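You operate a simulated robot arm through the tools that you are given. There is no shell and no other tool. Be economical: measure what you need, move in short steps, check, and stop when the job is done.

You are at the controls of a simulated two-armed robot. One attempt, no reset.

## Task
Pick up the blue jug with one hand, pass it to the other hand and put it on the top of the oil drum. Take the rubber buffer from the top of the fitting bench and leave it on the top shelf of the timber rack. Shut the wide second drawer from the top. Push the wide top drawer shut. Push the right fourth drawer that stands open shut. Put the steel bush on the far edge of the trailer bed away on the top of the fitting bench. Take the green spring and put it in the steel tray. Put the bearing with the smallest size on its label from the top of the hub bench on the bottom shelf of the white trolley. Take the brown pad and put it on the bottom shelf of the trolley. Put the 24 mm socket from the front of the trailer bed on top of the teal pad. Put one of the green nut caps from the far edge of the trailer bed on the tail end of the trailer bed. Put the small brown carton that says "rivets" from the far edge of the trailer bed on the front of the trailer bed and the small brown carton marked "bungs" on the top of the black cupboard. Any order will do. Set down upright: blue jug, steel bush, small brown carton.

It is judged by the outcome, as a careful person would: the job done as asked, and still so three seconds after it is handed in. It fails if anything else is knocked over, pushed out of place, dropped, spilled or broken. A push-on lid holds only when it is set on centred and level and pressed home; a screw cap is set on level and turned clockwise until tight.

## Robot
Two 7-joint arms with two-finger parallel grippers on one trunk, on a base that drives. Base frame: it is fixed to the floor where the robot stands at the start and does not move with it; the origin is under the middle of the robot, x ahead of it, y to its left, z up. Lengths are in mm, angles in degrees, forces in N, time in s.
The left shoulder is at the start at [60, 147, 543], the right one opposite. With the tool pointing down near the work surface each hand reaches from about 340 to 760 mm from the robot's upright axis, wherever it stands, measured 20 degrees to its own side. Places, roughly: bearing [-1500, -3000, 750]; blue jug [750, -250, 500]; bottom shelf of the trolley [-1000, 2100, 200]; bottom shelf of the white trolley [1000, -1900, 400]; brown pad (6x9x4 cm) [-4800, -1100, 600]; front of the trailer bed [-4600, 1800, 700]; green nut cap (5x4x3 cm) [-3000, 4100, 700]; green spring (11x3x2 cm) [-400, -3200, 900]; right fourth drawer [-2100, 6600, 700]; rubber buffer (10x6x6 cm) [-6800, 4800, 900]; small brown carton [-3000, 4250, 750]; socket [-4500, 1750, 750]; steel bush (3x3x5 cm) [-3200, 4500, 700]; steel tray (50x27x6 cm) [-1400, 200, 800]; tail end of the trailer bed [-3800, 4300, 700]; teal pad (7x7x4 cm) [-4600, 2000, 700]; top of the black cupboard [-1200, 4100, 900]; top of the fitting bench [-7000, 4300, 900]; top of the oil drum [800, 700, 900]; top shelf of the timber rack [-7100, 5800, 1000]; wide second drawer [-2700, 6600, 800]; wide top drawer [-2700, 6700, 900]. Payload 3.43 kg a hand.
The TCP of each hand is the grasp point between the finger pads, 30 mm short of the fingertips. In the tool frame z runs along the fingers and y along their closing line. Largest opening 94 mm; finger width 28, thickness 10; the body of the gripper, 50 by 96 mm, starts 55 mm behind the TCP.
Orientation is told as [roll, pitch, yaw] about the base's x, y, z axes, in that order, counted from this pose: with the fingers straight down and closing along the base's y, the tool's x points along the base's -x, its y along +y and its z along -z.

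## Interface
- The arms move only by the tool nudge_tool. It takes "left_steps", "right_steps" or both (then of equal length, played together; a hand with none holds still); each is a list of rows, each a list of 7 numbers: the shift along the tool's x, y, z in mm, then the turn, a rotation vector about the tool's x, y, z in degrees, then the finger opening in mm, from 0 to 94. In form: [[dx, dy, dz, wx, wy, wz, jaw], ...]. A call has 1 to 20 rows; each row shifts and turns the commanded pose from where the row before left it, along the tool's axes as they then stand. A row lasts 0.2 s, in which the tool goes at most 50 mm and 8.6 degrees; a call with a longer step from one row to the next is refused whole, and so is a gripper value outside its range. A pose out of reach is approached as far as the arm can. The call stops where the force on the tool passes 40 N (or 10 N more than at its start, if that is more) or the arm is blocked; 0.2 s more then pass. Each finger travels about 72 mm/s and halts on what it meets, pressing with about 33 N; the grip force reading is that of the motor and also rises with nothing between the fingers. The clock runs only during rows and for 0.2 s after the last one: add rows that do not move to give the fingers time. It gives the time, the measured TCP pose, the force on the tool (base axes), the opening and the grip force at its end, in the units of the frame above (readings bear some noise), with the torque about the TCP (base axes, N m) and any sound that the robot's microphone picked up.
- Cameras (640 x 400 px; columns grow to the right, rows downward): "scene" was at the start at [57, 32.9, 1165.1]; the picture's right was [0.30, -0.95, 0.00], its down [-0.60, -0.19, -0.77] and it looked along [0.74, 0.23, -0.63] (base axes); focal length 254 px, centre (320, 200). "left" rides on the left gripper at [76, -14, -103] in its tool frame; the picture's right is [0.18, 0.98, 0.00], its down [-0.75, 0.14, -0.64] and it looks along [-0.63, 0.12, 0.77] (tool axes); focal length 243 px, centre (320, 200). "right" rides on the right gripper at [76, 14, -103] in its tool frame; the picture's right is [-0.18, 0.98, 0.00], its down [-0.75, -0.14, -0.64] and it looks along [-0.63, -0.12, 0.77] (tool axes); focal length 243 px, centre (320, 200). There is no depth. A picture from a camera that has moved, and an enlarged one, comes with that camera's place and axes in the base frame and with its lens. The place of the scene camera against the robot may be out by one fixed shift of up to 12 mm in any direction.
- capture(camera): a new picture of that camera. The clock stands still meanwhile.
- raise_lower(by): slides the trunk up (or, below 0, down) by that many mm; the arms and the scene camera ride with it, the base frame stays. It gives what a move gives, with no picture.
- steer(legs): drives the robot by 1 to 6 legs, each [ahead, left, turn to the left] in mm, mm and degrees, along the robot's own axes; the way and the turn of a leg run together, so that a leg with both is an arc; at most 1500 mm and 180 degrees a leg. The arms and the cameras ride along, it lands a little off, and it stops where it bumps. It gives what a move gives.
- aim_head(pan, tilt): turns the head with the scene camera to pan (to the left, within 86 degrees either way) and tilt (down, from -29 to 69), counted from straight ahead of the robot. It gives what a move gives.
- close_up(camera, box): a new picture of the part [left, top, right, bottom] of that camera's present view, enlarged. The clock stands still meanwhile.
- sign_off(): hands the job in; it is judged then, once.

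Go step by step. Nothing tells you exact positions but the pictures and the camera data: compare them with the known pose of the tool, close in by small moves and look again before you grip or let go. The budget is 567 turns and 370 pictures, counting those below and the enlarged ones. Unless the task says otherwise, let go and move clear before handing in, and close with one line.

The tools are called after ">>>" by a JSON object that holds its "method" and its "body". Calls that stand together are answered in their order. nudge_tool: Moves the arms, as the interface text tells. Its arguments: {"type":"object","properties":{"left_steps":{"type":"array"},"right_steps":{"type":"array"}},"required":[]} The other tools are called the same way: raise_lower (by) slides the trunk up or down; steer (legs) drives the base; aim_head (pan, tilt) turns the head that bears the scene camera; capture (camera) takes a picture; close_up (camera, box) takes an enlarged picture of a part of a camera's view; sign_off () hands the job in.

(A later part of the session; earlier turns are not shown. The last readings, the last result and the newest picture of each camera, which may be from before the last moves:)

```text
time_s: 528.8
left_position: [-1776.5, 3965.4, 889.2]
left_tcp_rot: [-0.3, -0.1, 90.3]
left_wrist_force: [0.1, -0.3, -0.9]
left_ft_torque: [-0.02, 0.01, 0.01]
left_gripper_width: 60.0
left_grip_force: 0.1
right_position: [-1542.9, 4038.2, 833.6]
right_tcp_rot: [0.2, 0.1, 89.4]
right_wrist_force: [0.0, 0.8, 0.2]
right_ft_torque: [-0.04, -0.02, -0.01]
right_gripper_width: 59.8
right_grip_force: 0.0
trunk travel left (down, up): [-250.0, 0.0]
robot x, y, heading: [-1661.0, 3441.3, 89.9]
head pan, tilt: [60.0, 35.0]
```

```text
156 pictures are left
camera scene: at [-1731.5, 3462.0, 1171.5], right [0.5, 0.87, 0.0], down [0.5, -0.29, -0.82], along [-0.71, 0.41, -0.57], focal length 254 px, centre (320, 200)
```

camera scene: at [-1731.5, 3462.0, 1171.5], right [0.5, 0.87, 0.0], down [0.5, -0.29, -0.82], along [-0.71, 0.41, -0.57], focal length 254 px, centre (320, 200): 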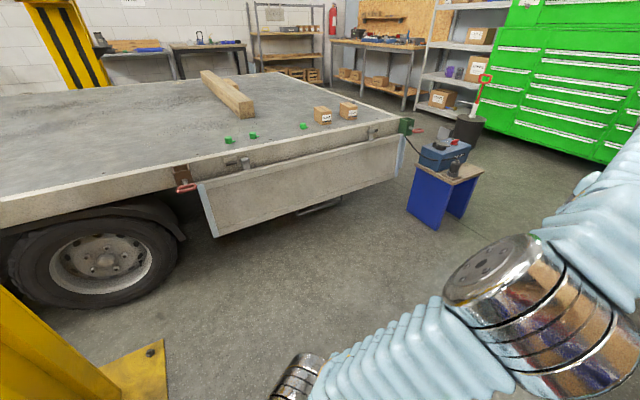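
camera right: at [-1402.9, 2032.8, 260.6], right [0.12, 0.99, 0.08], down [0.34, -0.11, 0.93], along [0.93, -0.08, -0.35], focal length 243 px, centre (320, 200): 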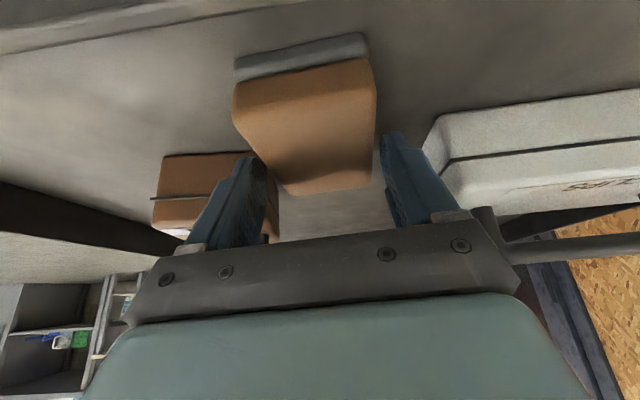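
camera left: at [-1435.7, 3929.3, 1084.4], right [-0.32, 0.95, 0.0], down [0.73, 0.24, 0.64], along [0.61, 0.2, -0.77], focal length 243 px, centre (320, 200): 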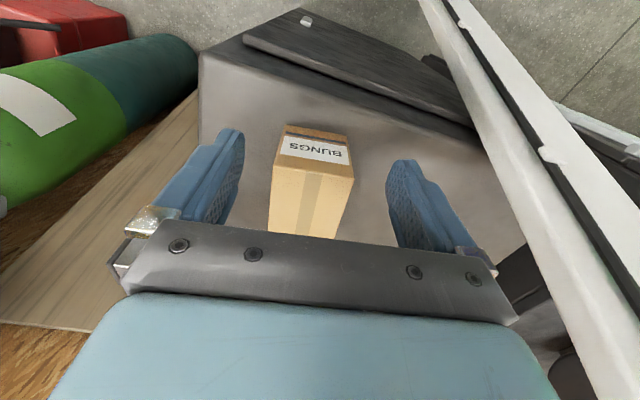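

>>> {"method": "steer", "body": {"legs": [[0, 480, 0], [720, 0, 0], [0, 0, 90]]}}

>>> {"method": "aim_head", "body": {"pan": 0, "tilt": 30}}

>>> {"method": "capture", "body": {"camera": "scene"}}

```text
time_s: 539.1
left_position: [-2668.0, 4060.2, 888.8]
left_tcp_rot: [-0.3, -0.2, 179.9]
left_wrist_force: [0.1, 0.6, -0.2]
left_ft_torque: [-0.03, -0.02, -0.02]
left_gripper_width: 59.9
left_grip_force: 0.1
right_position: [-2738.7, 4293.2, 833.5]
right_tcp_rot: [0.2, 0.1, 179.2]
right_wrist_force: [0.3, -0.5, 0.4]
right_ft_torque: [-0.03, -0.03, 0.04]
right_gripper_width: 59.8
right_grip_force: 0.1
trunk travel left (down, up): [-250.0, 0.0]
robot x, y, heading: [-2140.0, 4173.3, 179.6]
head pan, tilt: [60.0, 35.0]
```

```text
time_s: 540.4
left_position: [-2666.9, 4059.4, 889.5]
left_tcp_rot: [-0.2, -0.1, 179.9]
left_wrist_force: [-1.1, -0.2, 0.0]
left_ft_torque: [0.01, 0.01, 0.02]
left_gripper_width: 59.9
left_grip_force: 0.0
right_position: [-2739.3, 4293.9, 833.9]
right_tcp_rot: [0.3, 0.1, 179.2]
right_wrist_force: [-0.7, -0.1, 0.6]
right_ft_torque: [-0.03, 0.03, 0.01]
right_gripper_width: 60.2
right_grip_force: 0.0
trunk travel left (down, up): [-250.0, 0.0]
robot x, y, heading: [-2138.3, 4172.5, 179.8]
head pan, tilt: [0.0, 30.0]
```

```text
155 pictures are left
camera scene: at [-2197.0, 4180.4, 1179.3], right [0.0, 1.0, 0.0], down [0.5, 0.0, -0.87], along [-0.87, 0.0, -0.5], focal length 254 px, centre (320, 200)
```

scene: 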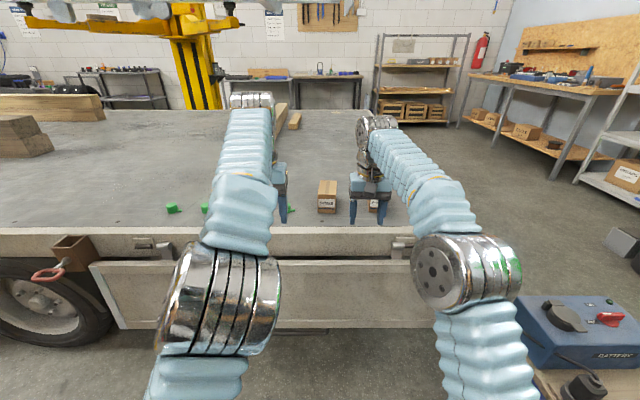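

>>> {"method": "steer", "body": {"legs": [[300, 0, 0]]}}

>>> {"method": "capture", "body": {"camera": "left"}}

>>> {"method": "capture", "body": {"camera": "right"}}

```text
time_s: 542.4
left_position: [-2968.8, 4061.9, 888.2]
left_tcp_rot: [-0.2, -0.3, 180.0]
left_wrist_force: [0.2, -0.4, -0.7]
left_ft_torque: [0.0, 0.02, 0.04]
left_gripper_width: 59.9
left_grip_force: 0.0
right_position: [-3040.2, 4294.4, 834.0]
right_tcp_rot: [0.2, 0.1, 179.2]
right_wrist_force: [0.2, -0.9, 0.3]
right_ft_torque: [0.01, 0.01, -0.02]
right_gripper_width: 59.9
right_grip_force: 0.0
trunk travel left (down, up): [-250.0, 0.0]
robot x, y, heading: [-2442.9, 4172.0, 179.7]
head pan, tilt: [0.0, 30.0]
```

```text
154 pictures are left
camera left: at [-2893.3, 4075.3, 991.0], right [0.18, -0.98, -0.01], down [-0.75, -0.14, 0.64], along [-0.63, -0.11, -0.77], focal length 243 px, centre (320, 200)
```

left: 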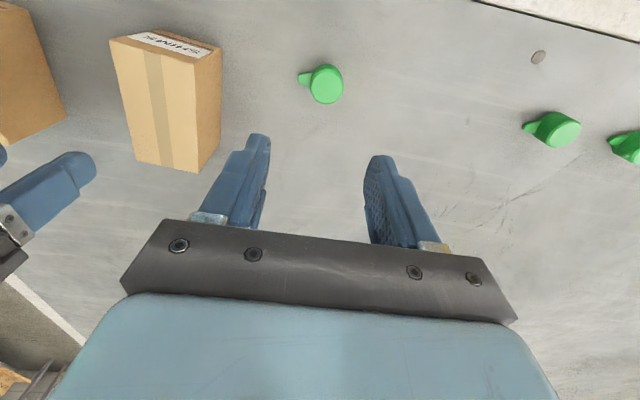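

```text
153 pictures are left
camera right: at [-2964.6, 4279.7, 936.3], right [-0.2, -0.98, 0.0], down [-0.75, 0.15, 0.64], along [-0.63, 0.12, -0.77], focal length 243 px, centre (320, 200)
```

right: 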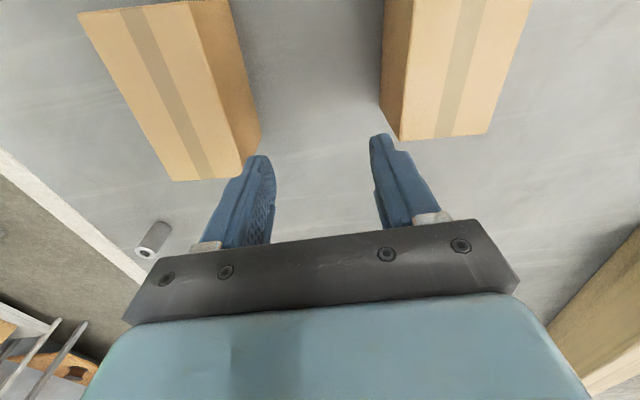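

>>> {"method": "nudge_tool", "body": {"left_steps": [[8, 2, 40, 0, 0, 0, 64], [0, 0, 40, 0, 0, 0, 64], [0, 0, 30, 0, 0, 0, 64], [0, 0, 15, 0, 0, 0, 64], [0, 0, 0, 0, 0, 0, 64]]}}

>>> {"method": "capture", "body": {"camera": "left"}}

```text
time_s: 543.6
left_position: [-2960.7, 4058.7, 764.5]
left_tcp_rot: [-0.3, -0.2, 179.8]
left_wrist_force: [0.8, -0.6, 0.2]
left_ft_torque: [-0.01, 0.02, -0.01]
left_gripper_width: 63.9
left_grip_force: 0.0
right_position: [-3040.6, 4294.7, 834.7]
right_tcp_rot: [0.2, 0.1, 179.3]
right_wrist_force: [-1.0, -0.2, 0.8]
right_ft_torque: [-0.02, -0.02, -0.02]
right_gripper_width: 59.8
right_grip_force: 0.1
trunk travel left (down, up): [-250.0, 0.0]
robot x, y, heading: [-2446.0, 4175.1, 179.9]
head pan, tilt: [0.0, 30.0]
```

```text
152 pictures are left
camera left: at [-2885.5, 4071.9, 866.2], right [0.18, -0.98, -0.01], down [-0.75, -0.14, 0.64], along [-0.63, -0.11, -0.77], focal length 243 px, centre (320, 200)
```

left: 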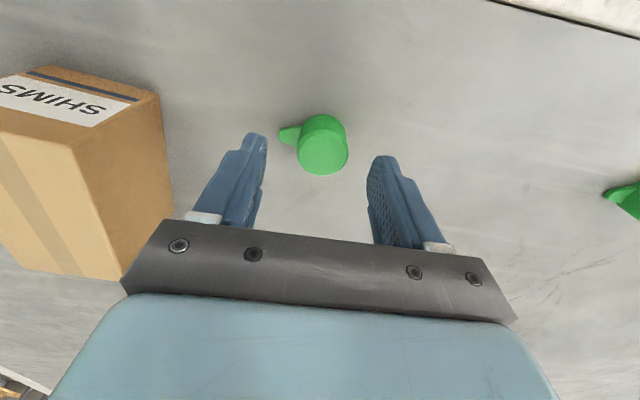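

>>> {"method": "nudge_tool", "body": {"left_steps": [[0, 0, 12, 0, 0, 0, 64], [0, 0, 9, 0, 0, 0, 64], [0, 0, 0, 0, 0, 0, 20], [0, 0, 0, 0, 0, 0, 20], [0, 0, 0, 0, 0, 0, 20], [0, 0, 0, 0, 0, 0, 20]]}}

>>> {"method": "capture", "body": {"camera": "left"}}

```text
time_s: 545.0
left_position: [-2960.7, 4059.7, 742.8]
left_tcp_rot: [-0.2, -0.2, 179.9]
left_wrist_force: [0.3, 0.0, -0.3]
left_ft_torque: [0.02, -0.02, 0.0]
left_gripper_width: 32.2
left_grip_force: 33.5
right_position: [-3039.9, 4294.7, 834.0]
right_tcp_rot: [0.2, 0.1, 179.2]
right_wrist_force: [-0.4, -0.1, -0.3]
right_ft_torque: [-0.01, 0.02, 0.0]
right_gripper_width: 60.1
right_grip_force: 0.1
trunk travel left (down, up): [-250.0, 0.0]
robot x, y, heading: [-2439.9, 4177.2, 179.5]
head pan, tilt: [0.0, 30.0]
```

```text
151 pictures are left
camera left: at [-2885.8, 4072.5, 845.4], right [0.18, -0.98, -0.01], down [-0.75, -0.14, 0.64], along [-0.63, -0.11, -0.77], focal length 243 px, centre (320, 200)
```

left: 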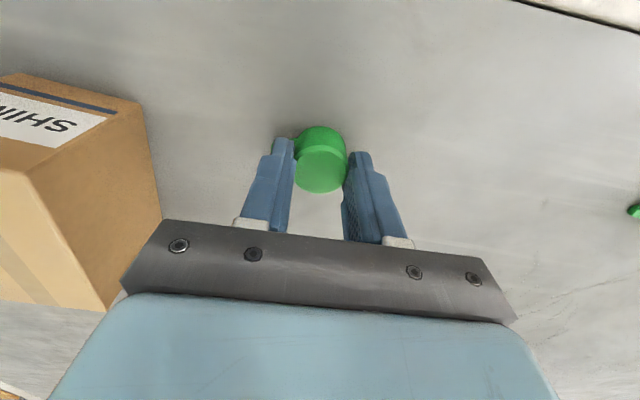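

>>> {"method": "nudge_tool", "body": {"left_steps": [[0, 0, -40, 0, 0, 0, 20], [0, 0, -40, 0, 0, 0, 20], [0, 0, -40, 0, 0, 0, 20], [0, 0, 0, 0, 0, 0, 20]], "right_steps": [[12, -27, 0, 0, 0, -3.5, 90], [12, -28, 0, 0, 0, -3.5, 90], [12, -27, 0, 0, 0, -3, 90], [0, 0, 0, 0, 0, 0, 90]]}}

>>> {"method": "capture", "body": {"camera": "right"}}

>>> {"method": "capture", "body": {"camera": "left"}}

```text
time_s: 546.0
left_position: [-2960.4, 4058.6, 863.4]
left_tcp_rot: [-0.3, -0.2, 179.9]
left_wrist_force: [-0.4, -0.2, 0.3]
left_ft_torque: [0.01, 0.02, 0.0]
left_gripper_width: 32.3
left_grip_force: 33.3
right_position: [-3007.6, 4379.2, 834.2]
right_tcp_rot: [0.1, 0.0, -170.6]
right_wrist_force: [-0.2, -0.6, 0.5]
right_ft_torque: [-0.01, 0.0, 0.01]
right_gripper_width: 90.1
right_grip_force: 0.1
trunk travel left (down, up): [-250.0, 0.0]
robot x, y, heading: [-2444.3, 4175.7, 179.8]
head pan, tilt: [0.0, 30.0]
```

```text
150 pictures are left
camera right: at [-2930.4, 4377.6, 935.6], right [-0.02, -1.0, 0.0], down [-0.77, 0.02, 0.64], along [-0.64, 0.01, -0.77], focal length 243 px, centre (320, 200)
```

right: 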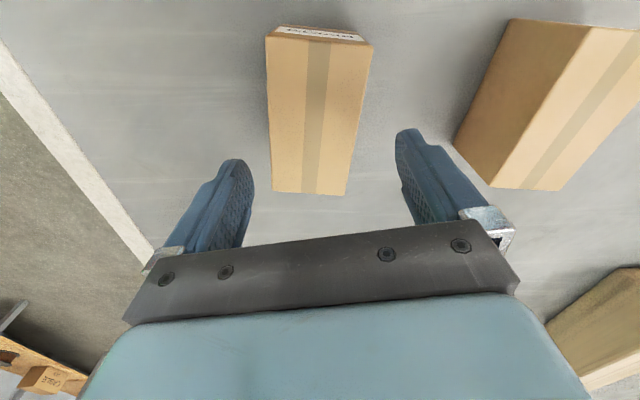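

```text
149 pictures are left
camera left: at [-2884.8, 4071.7, 965.8], right [0.18, -0.98, -0.01], down [-0.75, -0.14, 0.64], along [-0.63, -0.11, -0.77], focal length 243 px, centre (320, 200)
```

left: 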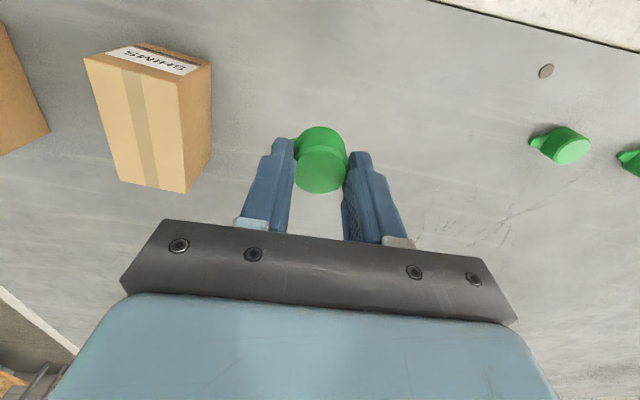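

>>> {"method": "nudge_tool", "body": {"right_steps": [[8, 0, 20, 0, 0, 4, 90], [0, 0, 30, 0, 0, 4, 90], [0, 0, 30, 0, 0, 0, 90], [0, 0, 0, 0, 0, 0, 90]]}}

>>> {"method": "capture", "body": {"camera": "right"}}

```text
time_s: 547.0
left_position: [-2960.7, 4057.9, 863.6]
left_tcp_rot: [-0.3, -0.2, 179.9]
left_wrist_force: [-0.3, 0.8, 0.6]
left_ft_torque: [-0.02, -0.01, 0.0]
left_gripper_width: 32.3
left_grip_force: 33.0
right_position: [-2998.6, 4379.1, 752.6]
right_tcp_rot: [0.2, 0.1, -178.8]
right_wrist_force: [0.1, -0.4, -0.1]
right_ft_torque: [0.02, -0.03, 0.02]
right_gripper_width: 89.9
right_grip_force: 0.2
trunk travel left (down, up): [-250.0, 0.0]
robot x, y, heading: [-2443.4, 4171.8, 179.8]
head pan, tilt: [0.0, 30.0]
```

```text
148 pictures are left
camera right: at [-2923.1, 4366.6, 856.0], right [-0.16, -0.99, 0.0], down [-0.76, 0.13, 0.64], along [-0.63, 0.1, -0.77], focal length 243 px, centre (320, 200)
```

right: 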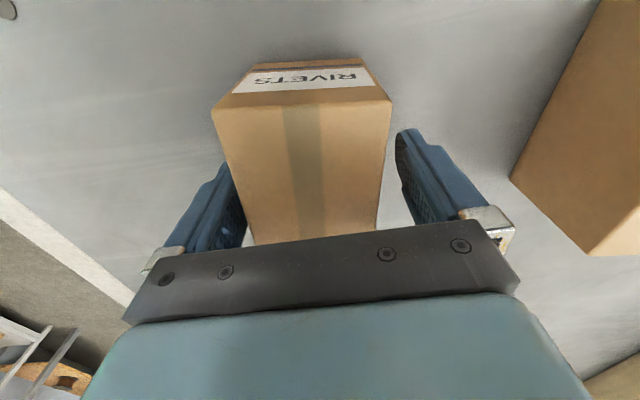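

>>> {"method": "nudge_tool", "body": {"right_steps": [[0, -5, 10, 0, 0, 0, 90], [0, 0, 0, 0, 0, 0, 40], [0, 0, 0, 0, 0, 0, 40], [0, 0, 0, 0, 0, 0, 40]]}}

>>> {"method": "nudge_tool", "body": {"right_steps": [[0, 0, -30, 0, 0, 0, 40], [0, 0, -40, 0, 0, 0, 40], [0, 0, -40, 0, 0, 0, 40], [15, 0, -20, 0, 0, 0, 40], [0, 0, 0, 0, 0, 0, 40]]}}

>>> {"method": "capture", "body": {"camera": "right"}}

```text
time_s: 548.0
left_position: [-2960.4, 4058.8, 863.4]
left_tcp_rot: [-0.3, -0.2, 179.8]
left_wrist_force: [0.3, 0.0, 0.0]
left_ft_torque: [-0.03, 0.03, 0.0]
left_gripper_width: 32.3
left_grip_force: 32.9
right_position: [-2999.5, 4383.5, 743.1]
right_tcp_rot: [0.2, 0.1, -178.8]
right_wrist_force: [0.8, 0.5, 0.6]
right_ft_torque: [0.14, 0.03, -0.08]
right_gripper_width: 69.4
right_grip_force: 32.9
trunk travel left (down, up): [-250.0, 0.0]
robot x, y, heading: [-2439.7, 4172.8, 179.6]
head pan, tilt: [0.0, 30.0]
```

```text
time_s: 549.2
left_position: [-2961.7, 4058.3, 863.4]
left_tcp_rot: [-0.4, -0.2, 179.8]
left_wrist_force: [0.4, 0.1, -0.7]
left_ft_torque: [0.0, 0.0, 0.01]
left_gripper_width: 32.2
left_grip_force: 32.9
right_position: [-2985.8, 4383.7, 874.3]
right_tcp_rot: [0.1, 0.1, -178.7]
right_wrist_force: [-0.2, 0.3, -3.6]
right_ft_torque: [0.02, -0.04, 0.01]
right_gripper_width: 69.1
right_grip_force: 33.5
trunk travel left (down, up): [-250.0, 0.0]
robot x, y, heading: [-2446.2, 4175.2, 179.6]
head pan, tilt: [0.0, 30.0]
```

```text
147 pictures are left
camera right: at [-2909.4, 4372.4, 976.8], right [-0.16, -0.99, 0.0], down [-0.76, 0.13, 0.64], along [-0.63, 0.1, -0.77], focal length 243 px, centre (320, 200)
```

right: 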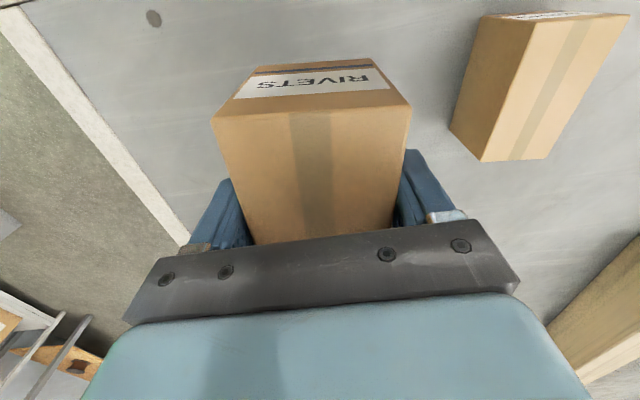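

>>> {"method": "nudge_tool", "body": {"left_steps": [[40, 0, -10, 0, 0, 0, 20], [40, 0, -15, 0, 0, 0, 20], [0, 0, 0, 0, 0, 0, 20]], "right_steps": [[40, 0, -10, 0, 0, 0, 40], [40, 0, -15, 0, 0, 0, 40], [0, 0, 0, 0, 0, 0, 40]]}}

>>> {"method": "steer", "body": {"legs": [[-320, 0, 0], [0, -1350, 0], [1300, 0, 0], [0, 0, 90]]}}

>>> {"method": "aim_head", "body": {"pan": 0, "tilt": 30}}

>>> {"method": "capture", "body": {"camera": "scene"}}

```text
time_s: 550.0
left_position: [-2879.8, 4061.0, 888.8]
left_tcp_rot: [-0.2, -0.2, 179.9]
left_wrist_force: [0.2, -0.4, -0.4]
left_ft_torque: [-0.02, 0.05, 0.02]
left_gripper_width: 32.5
left_grip_force: 33.3
right_position: [-2905.1, 4387.9, 899.3]
right_tcp_rot: [0.3, 0.0, -178.7]
right_wrist_force: [0.9, -0.3, -3.5]
right_ft_torque: [0.04, 0.02, -0.02]
right_gripper_width: 69.0
right_grip_force: 32.7
trunk travel left (down, up): [-250.0, 0.0]
robot x, y, heading: [-2444.9, 4175.9, 179.9]
head pan, tilt: [0.0, 30.0]
```

```text
time_s: 568.6
left_position: [-3313.0, 5114.0, 888.6]
left_tcp_rot: [-0.1, -0.3, -90.4]
left_wrist_force: [0.1, 0.1, -0.5]
left_ft_torque: [0.02, 0.03, 0.0]
left_gripper_width: 32.0
left_grip_force: 32.9
right_position: [-3640.2, 5090.8, 898.0]
right_tcp_rot: [0.2, 0.1, -89.1]
right_wrist_force: [-1.2, -0.2, -4.0]
right_ft_torque: [0.02, -0.02, -0.01]
right_gripper_width: 67.6
right_grip_force: 33.1
trunk travel left (down, up): [-250.0, 0.0]
robot x, y, heading: [-3425.4, 5550.6, -90.3]
head pan, tilt: [0.0, 30.0]
```

```text
time_s: 569.2
left_position: [-3312.8, 5114.0, 887.2]
left_tcp_rot: [-0.2, -0.3, -90.5]
left_wrist_force: [0.0, 0.2, -0.8]
left_ft_torque: [-0.02, -0.01, 0.0]
left_gripper_width: 32.0
left_grip_force: 33.2
right_position: [-3639.8, 5089.9, 898.6]
right_tcp_rot: [0.2, 0.0, -89.1]
right_wrist_force: [0.3, 0.8, -2.9]
right_ft_torque: [0.01, 0.03, 0.03]
right_gripper_width: 67.5
right_grip_force: 33.3
trunk travel left (down, up): [-250.0, 0.0]
robot x, y, heading: [-3424.1, 5549.9, -90.6]
head pan, tilt: [0.0, 30.0]
```

```text
146 pictures are left
camera scene: at [-3420.5, 5498.2, 1179.3], right [-1.0, 0.01, 0.0], down [0.01, 0.5, -0.87], along [-0.01, -0.87, -0.5], focal length 254 px, centre (320, 200)
```

scene: 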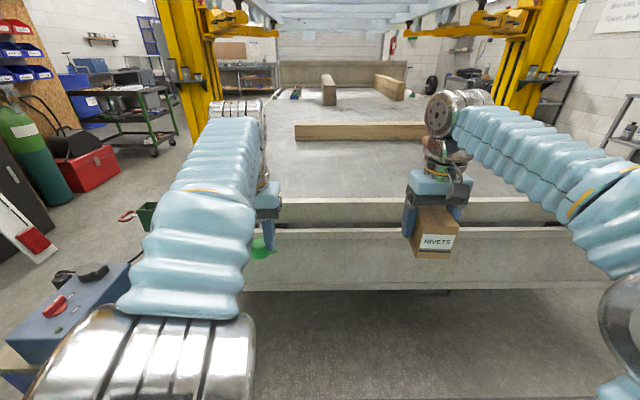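

>>> {"method": "steer", "body": {"legs": [[0, -430, 0.6], [450, 0, 0]]}}

>>> {"method": "nudge_tool", "body": {"left_steps": [[-35, 0, 15, 0, 0, 0, 20], [-40, 0, 20, 0, 0, 0, 20], [-40, 0, 20, 0, 0, 0, 20], [-40, 0, 20, 0, 0, 0, 20], [0, 0, 0, 0, 0, 0, 20]]}}

>>> {"method": "capture", "body": {"camera": "left"}}

>>> {"method": "capture", "body": {"camera": "scene"}}

```text
time_s: 574.1
left_position: [-3743.6, 4665.6, 887.7]
left_tcp_rot: [-0.2, -0.3, -90.1]
left_wrist_force: [1.1, 0.0, -0.5]
left_ft_torque: [-0.02, -0.01, -0.01]
left_gripper_width: 32.2
left_grip_force: 32.9
right_position: [-4070.0, 4640.4, 897.3]
right_tcp_rot: [0.2, 0.0, -88.6]
right_wrist_force: [-0.6, 0.4, -4.5]
right_ft_torque: [-0.02, -0.03, -0.02]
right_gripper_width: 67.4
right_grip_force: 33.1
trunk travel left (down, up): [-250.0, 0.0]
robot x, y, heading: [-3855.8, 5102.8, -90.4]
head pan, tilt: [0.0, 30.0]
```

```text
time_s: 575.3
left_position: [-3745.0, 4529.1, 824.3]
left_tcp_rot: [-0.3, -0.1, -90.2]
left_wrist_force: [-0.2, -0.1, 0.0]
left_ft_torque: [0.0, -0.01, 0.0]
left_gripper_width: 32.1
left_grip_force: 32.8
left hand out of reach, approached as far as the arm can: row 4
right_position: [-4069.8, 4640.5, 898.4]
right_tcp_rot: [0.1, 0.1, -88.8]
right_wrist_force: [0.1, 0.0, -4.0]
right_ft_torque: [0.0, 0.03, 0.01]
right_gripper_width: 67.3
right_grip_force: 32.8
trunk travel left (down, up): [-250.0, 0.0]
robot x, y, heading: [-3859.0, 5107.0, -90.1]
head pan, tilt: [0.0, 30.0]
```

```text
145 pictures are left
camera left: at [-3759.5, 4606.8, 926.0], right [0.98, 0.18, -0.01], down [0.14, -0.75, 0.64], along [0.11, -0.63, -0.77], focal length 243 px, centre (320, 200)
```

left: 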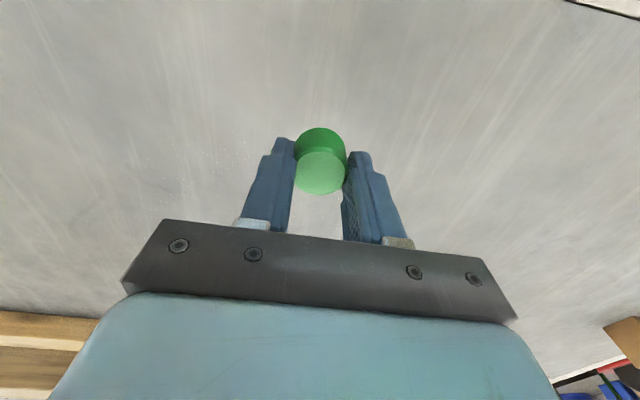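

```text
144 pictures are left
camera scene: at [-3852.6, 5049.2, 1179.3], right [-1.0, 0.0, 0.0], down [0.0, 0.5, -0.87], along [0.0, -0.87, -0.5], focal length 254 px, centre (320, 200)
```

scene: 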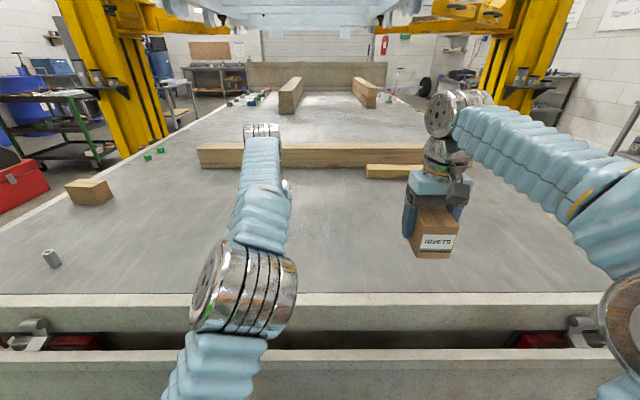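

>>> {"method": "nudge_tool", "body": {"left_steps": [[0, 0, 30, 0, 0, 0, 20], [-20, 0, 25, 0, 0, 0, 20], [-20, 0, 15, 0, 0, 0, 20], [0, 0, 4, 0, 0, 0, 20], [0, 0, 0, 0, 0, 0, 20]]}}

>>> {"method": "nudge_tool", "body": {"left_steps": [[0, 0, 2, 0, 0, 0, 20], [0, 0, 2, 0, 0, 0, 20], [0, 0, 2, 0, 0, 0, 20], [0, 0, 0, 0, 0, 0, 20]]}}

>>> {"method": "capture", "body": {"camera": "left"}}

```text
time_s: 576.5
left_position: [-3743.5, 4510.8, 764.5]
left_tcp_rot: [-0.2, -0.3, -90.1]
left_wrist_force: [-0.1, 0.4, 0.1]
left_ft_torque: [0.02, -0.01, -0.03]
left_gripper_width: 32.0
left_grip_force: 32.8
left hand out of reach, approached as far as the arm can: row 3
right_position: [-4068.7, 4640.1, 899.1]
right_tcp_rot: [0.2, 0.1, -88.7]
right_wrist_force: [0.2, 0.5, -5.0]
right_ft_torque: [0.02, 0.02, -0.01]
right_gripper_width: 66.9
right_grip_force: 33.1
trunk travel left (down, up): [-250.0, 0.0]
robot x, y, heading: [-3855.5, 5101.1, -90.1]
head pan, tilt: [0.0, 30.0]
```

```text
time_s: 577.5
left_position: [-3743.5, 4510.2, 758.0]
left_tcp_rot: [-0.2, -0.2, -90.2]
left_wrist_force: [-0.3, -0.4, -0.1]
left_ft_torque: [0.04, 0.0, 0.02]
left_gripper_width: 32.1
left_grip_force: 33.0
right_position: [-4070.0, 4640.4, 898.5]
right_tcp_rot: [0.1, 0.1, -88.7]
right_wrist_force: [0.5, -0.7, -4.7]
right_ft_torque: [0.02, -0.02, 0.0]
right_gripper_width: 67.2
right_grip_force: 32.9
trunk travel left (down, up): [-250.0, 0.0]
robot x, y, heading: [-3857.2, 5102.5, -90.2]
head pan, tilt: [0.0, 30.0]
```

```text
143 pictures are left
camera left: at [-3758.5, 4586.8, 859.5], right [0.98, 0.18, 0.0], down [0.14, -0.75, 0.64], along [0.11, -0.63, -0.77], focal length 243 px, centre (320, 200)
```

left: 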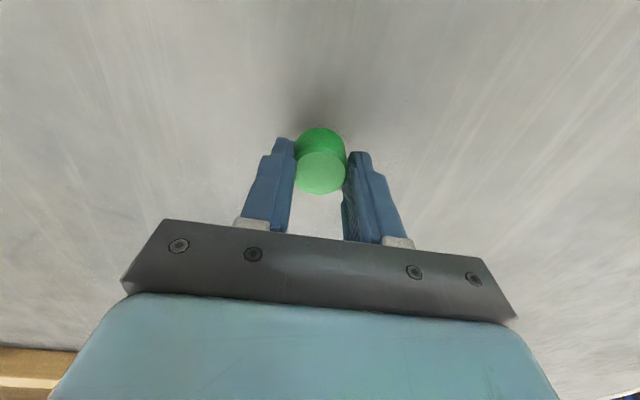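

>>> {"method": "nudge_tool", "body": {"left_steps": [[0, 0, 5, 0, 0, 0, 20], [0, 0, 4, 0, 0, 0, 20], [0, 0, 3, 0, 0, 0, 20], [0, 0, 2, 0, 0, 0, 20], [0, 0, 2, 0, 0, 0, 20], [0, 0, 0, 0, 0, 0, 20]]}}

```text
time_s: 578.9
left_position: [-3744.0, 4509.1, 742.7]
left_tcp_rot: [-0.2, -0.3, -90.1]
left_wrist_force: [-0.2, -5.4, 13.7]
left_ft_torque: [-0.19, -0.11, -0.04]
left_gripper_width: 32.0
left_grip_force: 33.0
right_position: [-4068.8, 4639.3, 898.4]
right_tcp_rot: [0.1, 0.1, -88.6]
right_wrist_force: [0.0, -0.1, -4.3]
right_ft_torque: [0.02, -0.02, 0.01]
right_gripper_width: 67.0
right_grip_force: 33.2
trunk travel left (down, up): [-250.0, 0.0]
robot x, y, heading: [-3857.7, 5103.5, -90.1]
head pan, tilt: [0.0, 30.0]
```

Contact. Release the cap, rise, and look.

>>> {"method": "nudge_tool", "body": {"left_steps": [[0, 0, -0.5, 0, 0, 0, 44], [0, 0, 0, 0, 0, 0, 60], [0, 0, -25, 0, 0, 0, 60], [0, 0, -40, 0, 0, 0, 60], [20, 0, -40, 0, 0, 0, 60], [0, 0, 0, 0, 0, 0, 60]]}}

>>> {"method": "capture", "body": {"camera": "left"}}

>>> {"method": "close_up", "body": {"camera": "scene", "box": [0, 160, 160, 280]}}

```text
time_s: 580.3
left_position: [-3765.2, 4553.6, 859.7]
left_tcp_rot: [-0.2, -0.3, -90.1]
left_wrist_force: [0.1, -0.1, 0.2]
left_ft_torque: [-0.02, 0.0, 0.0]
left_gripper_width: 59.8
left_grip_force: 0.1
left hand out of reach, approached as far as the arm can: row 3, 4
right_position: [-4070.3, 4639.8, 898.2]
right_tcp_rot: [0.2, 0.0, -88.8]
right_wrist_force: [0.2, -0.1, -4.4]
right_ft_torque: [0.05, -0.01, 0.01]
right_gripper_width: 66.8
right_grip_force: 32.8
trunk travel left (down, up): [-250.0, 0.0]
robot x, y, heading: [-3859.7, 5101.8, -90.2]
head pan, tilt: [0.0, 30.0]
```

```text
142 pictures are left
camera left: at [-3779.2, 4630.5, 962.2], right [0.98, 0.18, 0.0], down [0.14, -0.75, 0.64], along [0.11, -0.63, -0.77], focal length 243 px, centre (320, 200)
```

left: 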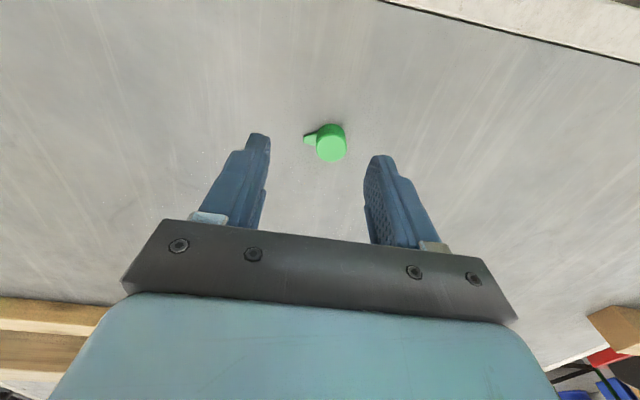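

```text
3.33 times, centred on (80, 220) of scene
camera zoom: at [-3852.5, 5049.0, 1179.3], right [-1.0, 0.0, 0.0], down [0.0, 0.5, -0.87], along [0.0, -0.87, -0.5], focal length 846 px, centre (1120, 133)
```

zoom: 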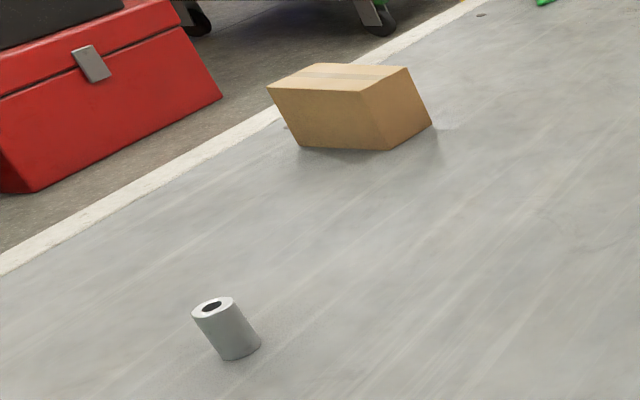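

>>> {"method": "steer", "body": {"legs": [[0, 590, 0.2]]}}

>>> {"method": "capture", "body": {"camera": "left"}}

```text
time_s: 583.7
left_position: [-3168.1, 4556.4, 859.4]
left_tcp_rot: [-0.2, -0.2, -89.4]
left_wrist_force: [-0.3, -1.3, -0.1]
left_ft_torque: [0.0, -0.01, -0.01]
left_gripper_width: 60.0
left_grip_force: 0.0
right_position: [-3474.1, 4637.4, 898.2]
right_tcp_rot: [0.2, 0.2, -88.2]
right_wrist_force: [0.1, -0.1, -4.1]
right_ft_torque: [0.0, 0.0, -0.01]
right_gripper_width: 66.7
right_grip_force: 32.9
trunk travel left (down, up): [-250.0, 0.0]
robot x, y, heading: [-3266.3, 5100.8, -89.8]
head pan, tilt: [0.0, 30.0]
```

```text
140 pictures are left
camera left: at [-3182.8, 4632.2, 961.9], right [0.98, 0.19, 0.0], down [0.15, -0.75, 0.64], along [0.12, -0.63, -0.77], focal length 243 px, centre (320, 200)
```

left: 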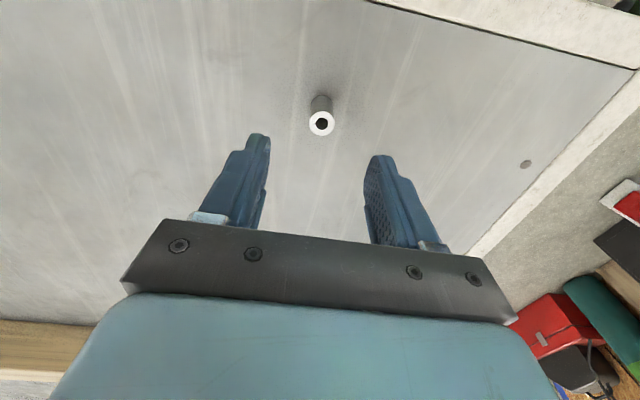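

>>> {"method": "nudge_tool", "body": {"left_steps": [[-11, 1, 25, 0, 0, 0, 60], [0, 0, 30, 0, 0, 0, 60], [0, 0, 25, 0, 0, 0, 60], [0, 0, 0, 0, 0, 0, 60]]}}

>>> {"method": "capture", "body": {"camera": "left"}}

```text
time_s: 584.7
left_position: [-3166.2, 4543.3, 779.6]
left_tcp_rot: [-0.2, -0.3, -89.4]
left_wrist_force: [0.9, -0.3, -0.5]
left_ft_torque: [0.0, -0.02, 0.0]
left_gripper_width: 60.0
left_grip_force: 0.0
right_position: [-3473.0, 4638.0, 899.1]
right_tcp_rot: [0.2, 0.2, -88.2]
right_wrist_force: [-0.4, 0.1, -4.6]
right_ft_torque: [0.01, 0.0, 0.01]
right_gripper_width: 66.8
right_grip_force: 32.9
trunk travel left (down, up): [-250.0, 0.0]
robot x, y, heading: [-3268.5, 5102.1, -89.8]
head pan, tilt: [0.0, 30.0]
```

```text
139 pictures are left
camera left: at [-3182.2, 4619.8, 881.5], right [0.98, 0.19, 0.0], down [0.15, -0.75, 0.64], along [0.12, -0.63, -0.77], focal length 243 px, centre (320, 200)
```

left: 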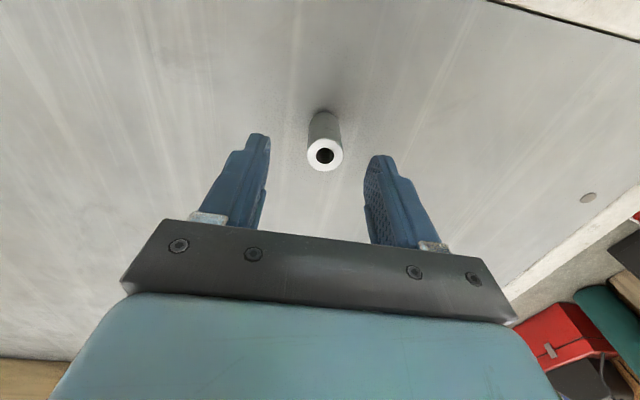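

>>> {"method": "nudge_tool", "body": {"left_steps": [[-3, 2, 25, 0, 0, 0, 60], [0, 0, 20, 0, 0, 0, 60], [0, 0, 0, 0, 0, 0, 10], [0, 0, 0, 0, 0, 0, 10], [0, 0, 0, 0, 0, 0, 10], [0, 0, 0, 0, 0, 0, 10]]}}

>>> {"method": "capture", "body": {"camera": "left"}}

```text
time_s: 586.1
left_position: [-3163.1, 4541.5, 735.8]
left_tcp_rot: [-0.2, -0.2, -89.5]
left_wrist_force: [0.5, 0.1, 0.3]
left_ft_torque: [0.01, -0.02, -0.02]
left_gripper_width: 23.5
left_grip_force: 33.0
right_position: [-3473.1, 4639.0, 898.6]
right_tcp_rot: [0.2, 0.1, -88.0]
right_wrist_force: [-0.3, -0.5, -3.2]
right_ft_torque: [-0.01, 0.01, 0.01]
right_gripper_width: 66.5
right_grip_force: 33.1
trunk travel left (down, up): [-250.0, 0.0]
robot x, y, heading: [-3268.6, 5107.4, -89.4]
head pan, tilt: [0.0, 30.0]
```

```text
138 pictures are left
camera left: at [-3178.4, 4618.0, 838.0], right [0.98, 0.19, 0.0], down [0.15, -0.75, 0.64], along [0.12, -0.63, -0.77], focal length 243 px, centre (320, 200)
```

left: 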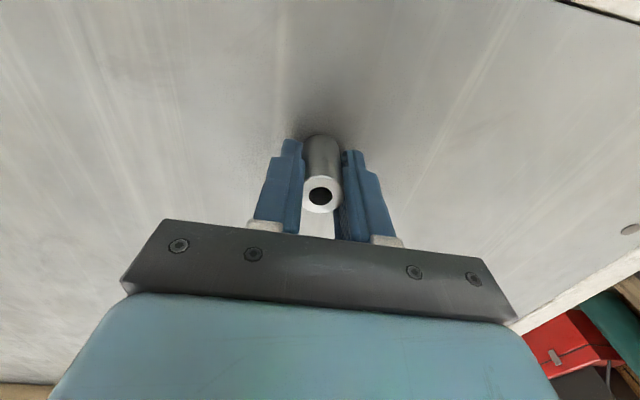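

Bush gripped. Lift, back away, and head west to the fitting bench with bush (left) and RIVETS (right).

>>> {"method": "nudge_tool", "body": {"left_steps": [[0, 0, -40, 0, 0, 0, 10], [10, 0, -40, 0, 0, 0, 10], [20, 0, -40, 0, 0, 0, 10], [30, 0, -30, 0, 0, 0, 10], [40, 0, -10, 0, 0, 0, 10], [0, 0, 0, 0, 0, 0, 10]]}}

>>> {"method": "steer", "body": {"legs": [[-330, 0, -0.6], [0, 0, -90], [1500, 0, 0], [1300, 0, 0]]}}

>>> {"method": "aim_head", "body": {"pan": 20, "tilt": 20}}

>>> {"method": "capture", "body": {"camera": "scene"}}

```text
time_s: 587.5
left_position: [-3165.8, 4642.1, 892.7]
left_tcp_rot: [-0.2, -0.2, -89.4]
left_wrist_force: [-0.2, -0.1, -0.7]
left_ft_torque: [-0.01, 0.01, -0.01]
left_gripper_width: 23.4
left_grip_force: 32.5
right_position: [-3472.0, 4639.2, 898.9]
right_tcp_rot: [0.2, 0.1, -88.0]
right_wrist_force: [0.2, -0.4, -3.5]
right_ft_torque: [0.01, 0.02, 0.0]
right_gripper_width: 66.7
right_grip_force: 33.3
trunk travel left (down, up): [-250.0, 0.0]
robot x, y, heading: [-3266.1, 5105.4, -89.5]
head pan, tilt: [0.0, 30.0]
```

```text
time_s: 606.5
left_position: [-6510.9, 5435.0, 893.5]
left_tcp_rot: [-0.1, -0.2, 177.7]
left_wrist_force: [0.3, -0.7, -1.6]
left_ft_torque: [-0.02, -0.01, -0.03]
left_gripper_width: 23.3
left_grip_force: 33.1
right_position: [-6498.0, 5741.2, 898.0]
right_tcp_rot: [0.2, 0.1, 179.0]
right_wrist_force: [-1.0, 0.6, -4.8]
right_ft_torque: [0.01, 0.0, -0.02]
right_gripper_width: 66.5
right_grip_force: 32.6
trunk travel left (down, up): [-250.0, 0.0]
robot x, y, heading: [-6041.7, 5509.9, 177.7]
head pan, tilt: [0.0, 30.0]
```

```text
time_s: 607.4
left_position: [-6510.1, 5434.3, 894.4]
left_tcp_rot: [-0.1, -0.3, 177.8]
left_wrist_force: [0.3, 0.0, -1.7]
left_ft_torque: [-0.02, 0.0, 0.02]
left_gripper_width: 23.4
left_grip_force: 33.2
right_position: [-6498.4, 5741.5, 898.9]
right_tcp_rot: [0.1, 0.0, 179.1]
right_wrist_force: [-0.7, -0.8, -4.6]
right_ft_torque: [0.01, -0.01, 0.01]
right_gripper_width: 66.4
right_grip_force: 32.8
trunk travel left (down, up): [-250.0, 0.0]
robot x, y, heading: [-6040.1, 5511.6, 177.5]
head pan, tilt: [20.0, 20.0]
```

```text
137 pictures are left
camera scene: at [-6097.5, 5489.7, 1195.3], right [-0.3, 0.95, 0.0], down [0.33, 0.1, -0.94], along [-0.9, -0.28, -0.34], focal length 254 px, centre (320, 200)
```

scene: 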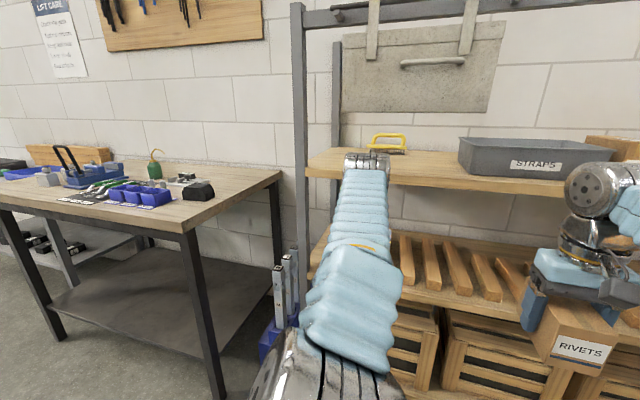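

>>> {"method": "nudge_tool", "body": {"left_steps": [[30, 0, -25, 0, 0, 0, 10], [30, 0, -30, 0, 0, 0, 10], [30, 0, -30, 0, 0, 0, 10], [0, 0, 0, 0, 0, 0, 10]], "right_steps": [[30, 0, -25, 0, 0, 0, 40], [30, 0, -30, 0, 0, 0, 40], [30, 0, -30, 0, 0, 0, 40], [0, 0, 0, 0, 0, 0, 40]]}}

>>> {"method": "steer", "body": {"legs": [[0, 780, 2.5]]}}

>>> {"method": "aim_head", "body": {"pan": 0, "tilt": 30}}

>>> {"method": "capture", "body": {"camera": "scene"}}

```text
time_s: 608.4
left_position: [-6418.5, 5430.3, 977.5]
left_tcp_rot: [-0.3, -0.3, 177.6]
left_wrist_force: [-0.3, -0.3, -1.9]
left_ft_torque: [0.04, 0.02, 0.0]
left_gripper_width: 23.4
left_grip_force: 33.5
right_position: [-6407.1, 5741.2, 986.7]
right_tcp_rot: [0.2, 0.0, 179.1]
right_wrist_force: [0.3, -1.0, -3.8]
right_ft_torque: [0.02, -0.01, -0.01]
right_gripper_width: 66.2
right_grip_force: 33.1
trunk travel left (down, up): [-250.0, 0.0]
robot x, y, heading: [-6045.2, 5507.5, 177.3]
head pan, tilt: [20.0, 20.0]
```

```text
time_s: 612.6
left_position: [-6437.9, 4632.9, 977.3]
left_tcp_rot: [-0.3, -0.2, 179.5]
left_wrist_force: [-0.2, -0.4, -1.3]
left_ft_torque: [0.0, -0.03, 0.01]
left_gripper_width: 23.5
left_grip_force: 32.8
right_position: [-6435.4, 4943.1, 984.9]
right_tcp_rot: [0.3, -0.1, -179.0]
right_wrist_force: [-0.2, 0.0, -4.0]
right_ft_torque: [-0.02, -0.04, -0.02]
right_gripper_width: 66.4
right_grip_force: 33.0
trunk travel left (down, up): [-250.0, 0.0]
robot x, y, heading: [-6063.2, 4722.4, 179.5]
head pan, tilt: [20.0, 20.0]
```

```text
time_s: 613.4
left_position: [-6437.6, 4633.1, 978.4]
left_tcp_rot: [-0.2, -0.2, 179.5]
left_wrist_force: [-0.3, -0.3, -1.4]
left_ft_torque: [-0.01, 0.02, 0.0]
left_gripper_width: 23.5
left_grip_force: 33.0
right_position: [-6435.5, 4943.7, 985.1]
right_tcp_rot: [0.1, 0.0, -179.2]
right_wrist_force: [-0.2, -0.3, -3.7]
right_ft_torque: [-0.01, -0.03, 0.0]
right_gripper_width: 66.5
right_grip_force: 32.5
trunk travel left (down, up): [-250.0, 0.0]
robot x, y, heading: [-6067.2, 4726.3, 179.4]
head pan, tilt: [0.0, 30.0]
```

```text
136 pictures are left
camera scene: at [-6120.4, 4734.7, 1179.4], right [0.01, 1.0, 0.0], down [0.5, -0.01, -0.87], along [-0.87, 0.01, -0.5], focal length 254 px, centre (320, 200)
```

scene: 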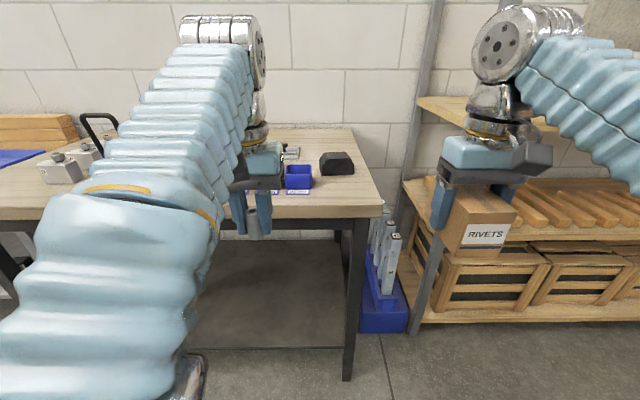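

>>> {"method": "steer", "body": {"legs": [[180, -237, 0.5]]}}

>>> {"method": "capture", "body": {"camera": "left"}}

>>> {"method": "capture", "body": {"camera": "scene"}}

```text
time_s: 615.5
left_position: [-6615.2, 4872.8, 978.2]
left_tcp_rot: [-0.3, -0.3, 179.7]
left_wrist_force: [0.6, 0.3, -1.1]
left_ft_torque: [0.0, 0.03, 0.0]
left_gripper_width: 23.5
left_grip_force: 33.2
right_position: [-6615.9, 5181.8, 984.7]
right_tcp_rot: [0.1, 0.0, -178.8]
right_wrist_force: [0.6, -0.6, -4.4]
right_ft_torque: [0.05, -0.03, 0.01]
right_gripper_width: 66.2
right_grip_force: 32.9
trunk travel left (down, up): [-250.0, 0.0]
robot x, y, heading: [-6247.8, 4965.9, 179.6]
head pan, tilt: [0.0, 30.0]
```

```text
135 pictures are left
camera left: at [-6540.6, 4884.9, 1080.2], right [0.18, -0.98, 0.0], down [-0.75, -0.14, 0.64], along [-0.63, -0.11, -0.77], focal length 243 px, centre (320, 200)
```

left: 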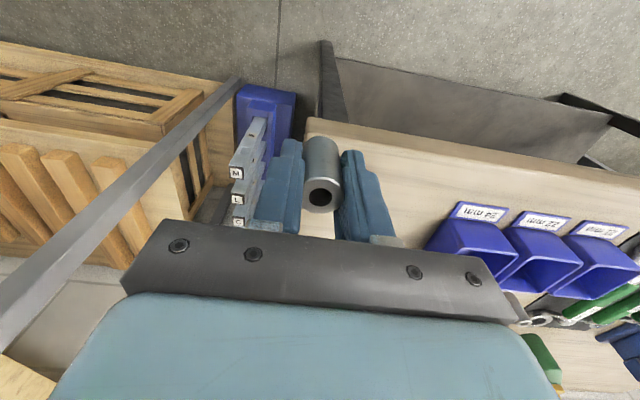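

```text
134 pictures are left
camera scene: at [-6299.4, 4974.3, 1179.3], right [0.01, 1.0, 0.0], down [0.5, 0.0, -0.87], along [-0.87, 0.01, -0.5], focal length 254 px, centre (320, 200)
```

scene: 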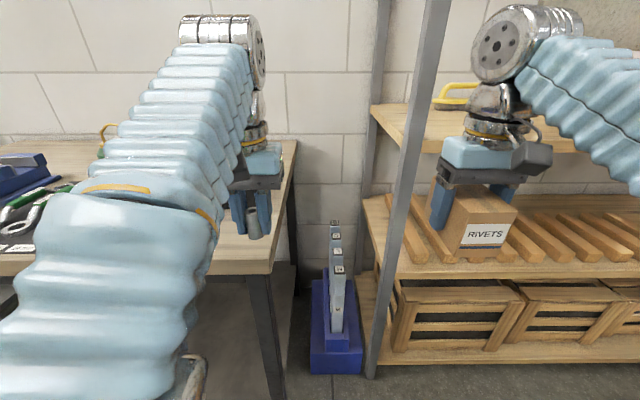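

>>> {"method": "nudge_tool", "body": {"left_steps": [[-18, 24, 0, 0, 0, 0, 10], [-18, 24, 5, 0, 0, 0, 10], [-18, 22, 10, 0, 0, 0, 10], [0, 0, 0, 0, 0, 0, 10]]}}

>>> {"method": "capture", "body": {"camera": "left"}}

```text
time_s: 616.5
left_position: [-6670.7, 4802.0, 961.6]
left_tcp_rot: [-0.4, -0.2, 179.6]
left_wrist_force: [-0.5, -0.5, -0.6]
left_ft_torque: [-0.02, 0.0, 0.0]
left_gripper_width: 23.3
left_grip_force: 32.9
right_position: [-6616.5, 5181.8, 985.3]
right_tcp_rot: [0.2, -0.1, -178.8]
right_wrist_force: [-0.8, 0.5, -3.6]
right_ft_torque: [-0.03, -0.02, -0.04]
right_gripper_width: 66.2
right_grip_force: 33.3
trunk travel left (down, up): [-250.0, 0.0]
robot x, y, heading: [-6245.0, 4964.3, 179.6]
head pan, tilt: [0.0, 30.0]
```

```text
133 pictures are left
camera left: at [-6595.0, 4814.8, 1064.2], right [0.18, -0.98, 0.0], down [-0.75, -0.14, 0.64], along [-0.63, -0.11, -0.77], focal length 243 px, centre (320, 200)
```

left: 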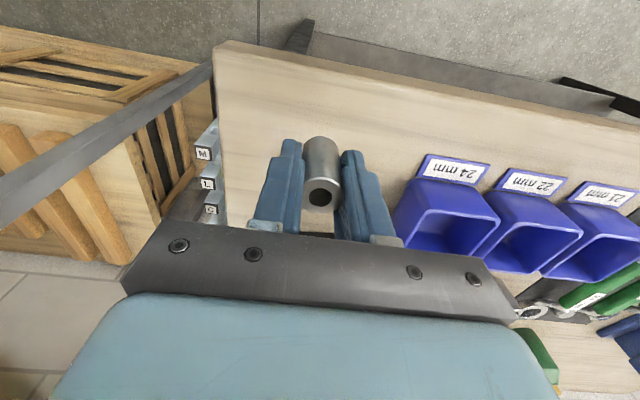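

>>> {"method": "nudge_tool", "body": {"left_steps": [[0, 0, 10, 0, 0, 0, 10], [0, 0, 5, 0, 0, 0, 10], [0, 0, 3, 0, 0, 0, 10], [0, 0, 3, 0, 0, 0, 10], [0, 0, 3, 0, 0, 0, 10], [0, 0, 0, 0, 0, 0, 10]]}}

>>> {"method": "capture", "body": {"camera": "left"}}

```text
time_s: 617.9
left_position: [-6670.8, 4802.2, 939.1]
left_tcp_rot: [-0.3, -0.2, 179.7]
left_wrist_force: [0.2, -0.3, -1.0]
left_ft_torque: [0.01, 0.01, 0.01]
left_gripper_width: 23.5
left_grip_force: 32.8
right_position: [-6614.9, 5181.6, 985.2]
right_tcp_rot: [0.1, 0.1, -178.9]
right_wrist_force: [0.6, 0.6, -3.5]
right_ft_torque: [-0.01, 0.0, 0.0]
right_gripper_width: 66.2
right_grip_force: 32.9
trunk travel left (down, up): [-250.0, 0.0]
robot x, y, heading: [-6244.3, 4961.6, 179.4]
head pan, tilt: [0.0, 30.0]
```

```text
132 pictures are left
camera left: at [-6595.4, 4815.7, 1040.8], right [0.18, -0.98, -0.01], down [-0.75, -0.14, 0.64], along [-0.63, -0.11, -0.77], focal length 243 px, centre (320, 200)
```

left: 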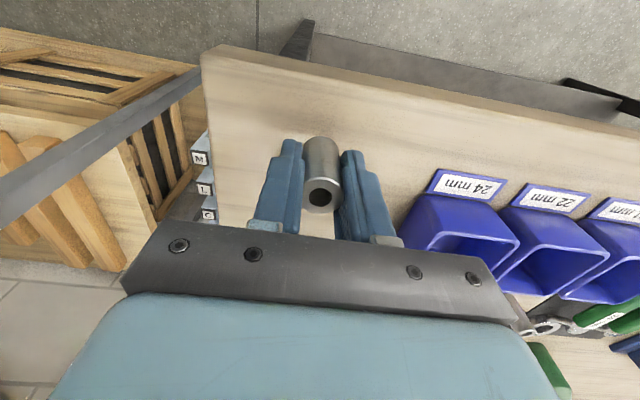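

>>> {"method": "nudge_tool", "body": {"left_steps": [[0, 0, 3, 0, 0, 0, 10], [0, 0, 3, 0, 0, 0, 10], [0, 0, 3, 0, 0, 0, 10], [0, 0, 3, 0, 0, 0, 10], [0, 0, 0, 0, 0, 0, 10]]}}

```text
time_s: 619.0
left_position: [-6672.2, 4802.3, 927.1]
left_tcp_rot: [-0.3, -0.2, 179.7]
left_wrist_force: [-0.2, 0.1, -2.2]
left_ft_torque: [0.03, -0.01, -0.02]
left_gripper_width: 23.4
left_grip_force: 32.6
right_position: [-6615.3, 5181.3, 985.7]
right_tcp_rot: [0.2, -0.1, -178.9]
right_wrist_force: [-0.1, 1.1, -3.8]
right_ft_torque: [0.01, -0.03, -0.03]
right_gripper_width: 66.3
right_grip_force: 33.5
trunk travel left (down, up): [-250.0, 0.0]
robot x, y, heading: [-6241.4, 4964.9, 179.5]
head pan, tilt: [0.0, 30.0]
```

>>> {"method": "nudge_tool", "body": {"left_steps": [[0, 0, 3, 0, 0, 0, 10], [0, 0, 3, 0, 0, 0, 10], [0, 0, 3, 0, 0, 0, 10], [0, 0, 3, 0, 0, 0, 10], [0, 0, 0, 0, 0, 0, 10]]}}

>>> {"method": "capture", "body": {"camera": "left"}}

```text
time_s: 620.2
left_position: [-6669.4, 4802.0, 914.4]
left_tcp_rot: [-0.2, -0.1, 179.6]
left_wrist_force: [-2.8, -2.2, 10.5]
left_ft_torque: [-0.17, 0.04, -0.02]
left_gripper_width: 23.5
left_grip_force: 33.4
right_position: [-6614.4, 5183.0, 985.3]
right_tcp_rot: [0.3, 0.0, -178.9]
right_wrist_force: [-0.4, 0.2, -3.5]
right_ft_torque: [0.01, -0.01, 0.0]
right_gripper_width: 66.6
right_grip_force: 33.1
trunk travel left (down, up): [-250.0, 0.0]
robot x, y, heading: [-6244.2, 4966.1, 179.6]
head pan, tilt: [0.0, 30.0]
```

```text
131 pictures are left
camera left: at [-6594.7, 4815.6, 1017.6], right [0.18, -0.98, 0.0], down [-0.75, -0.14, 0.65], along [-0.64, -0.11, -0.76], focal length 243 px, centre (320, 200)
```

left: 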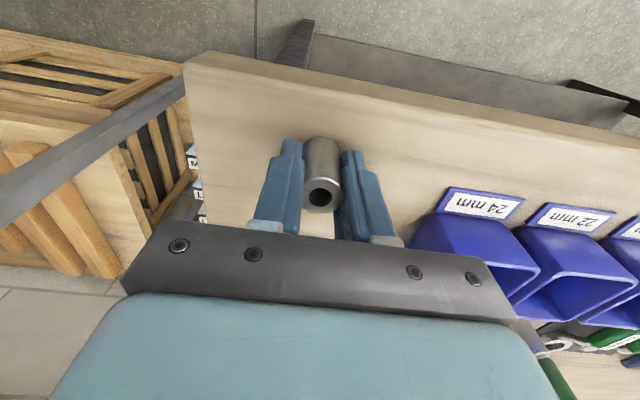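

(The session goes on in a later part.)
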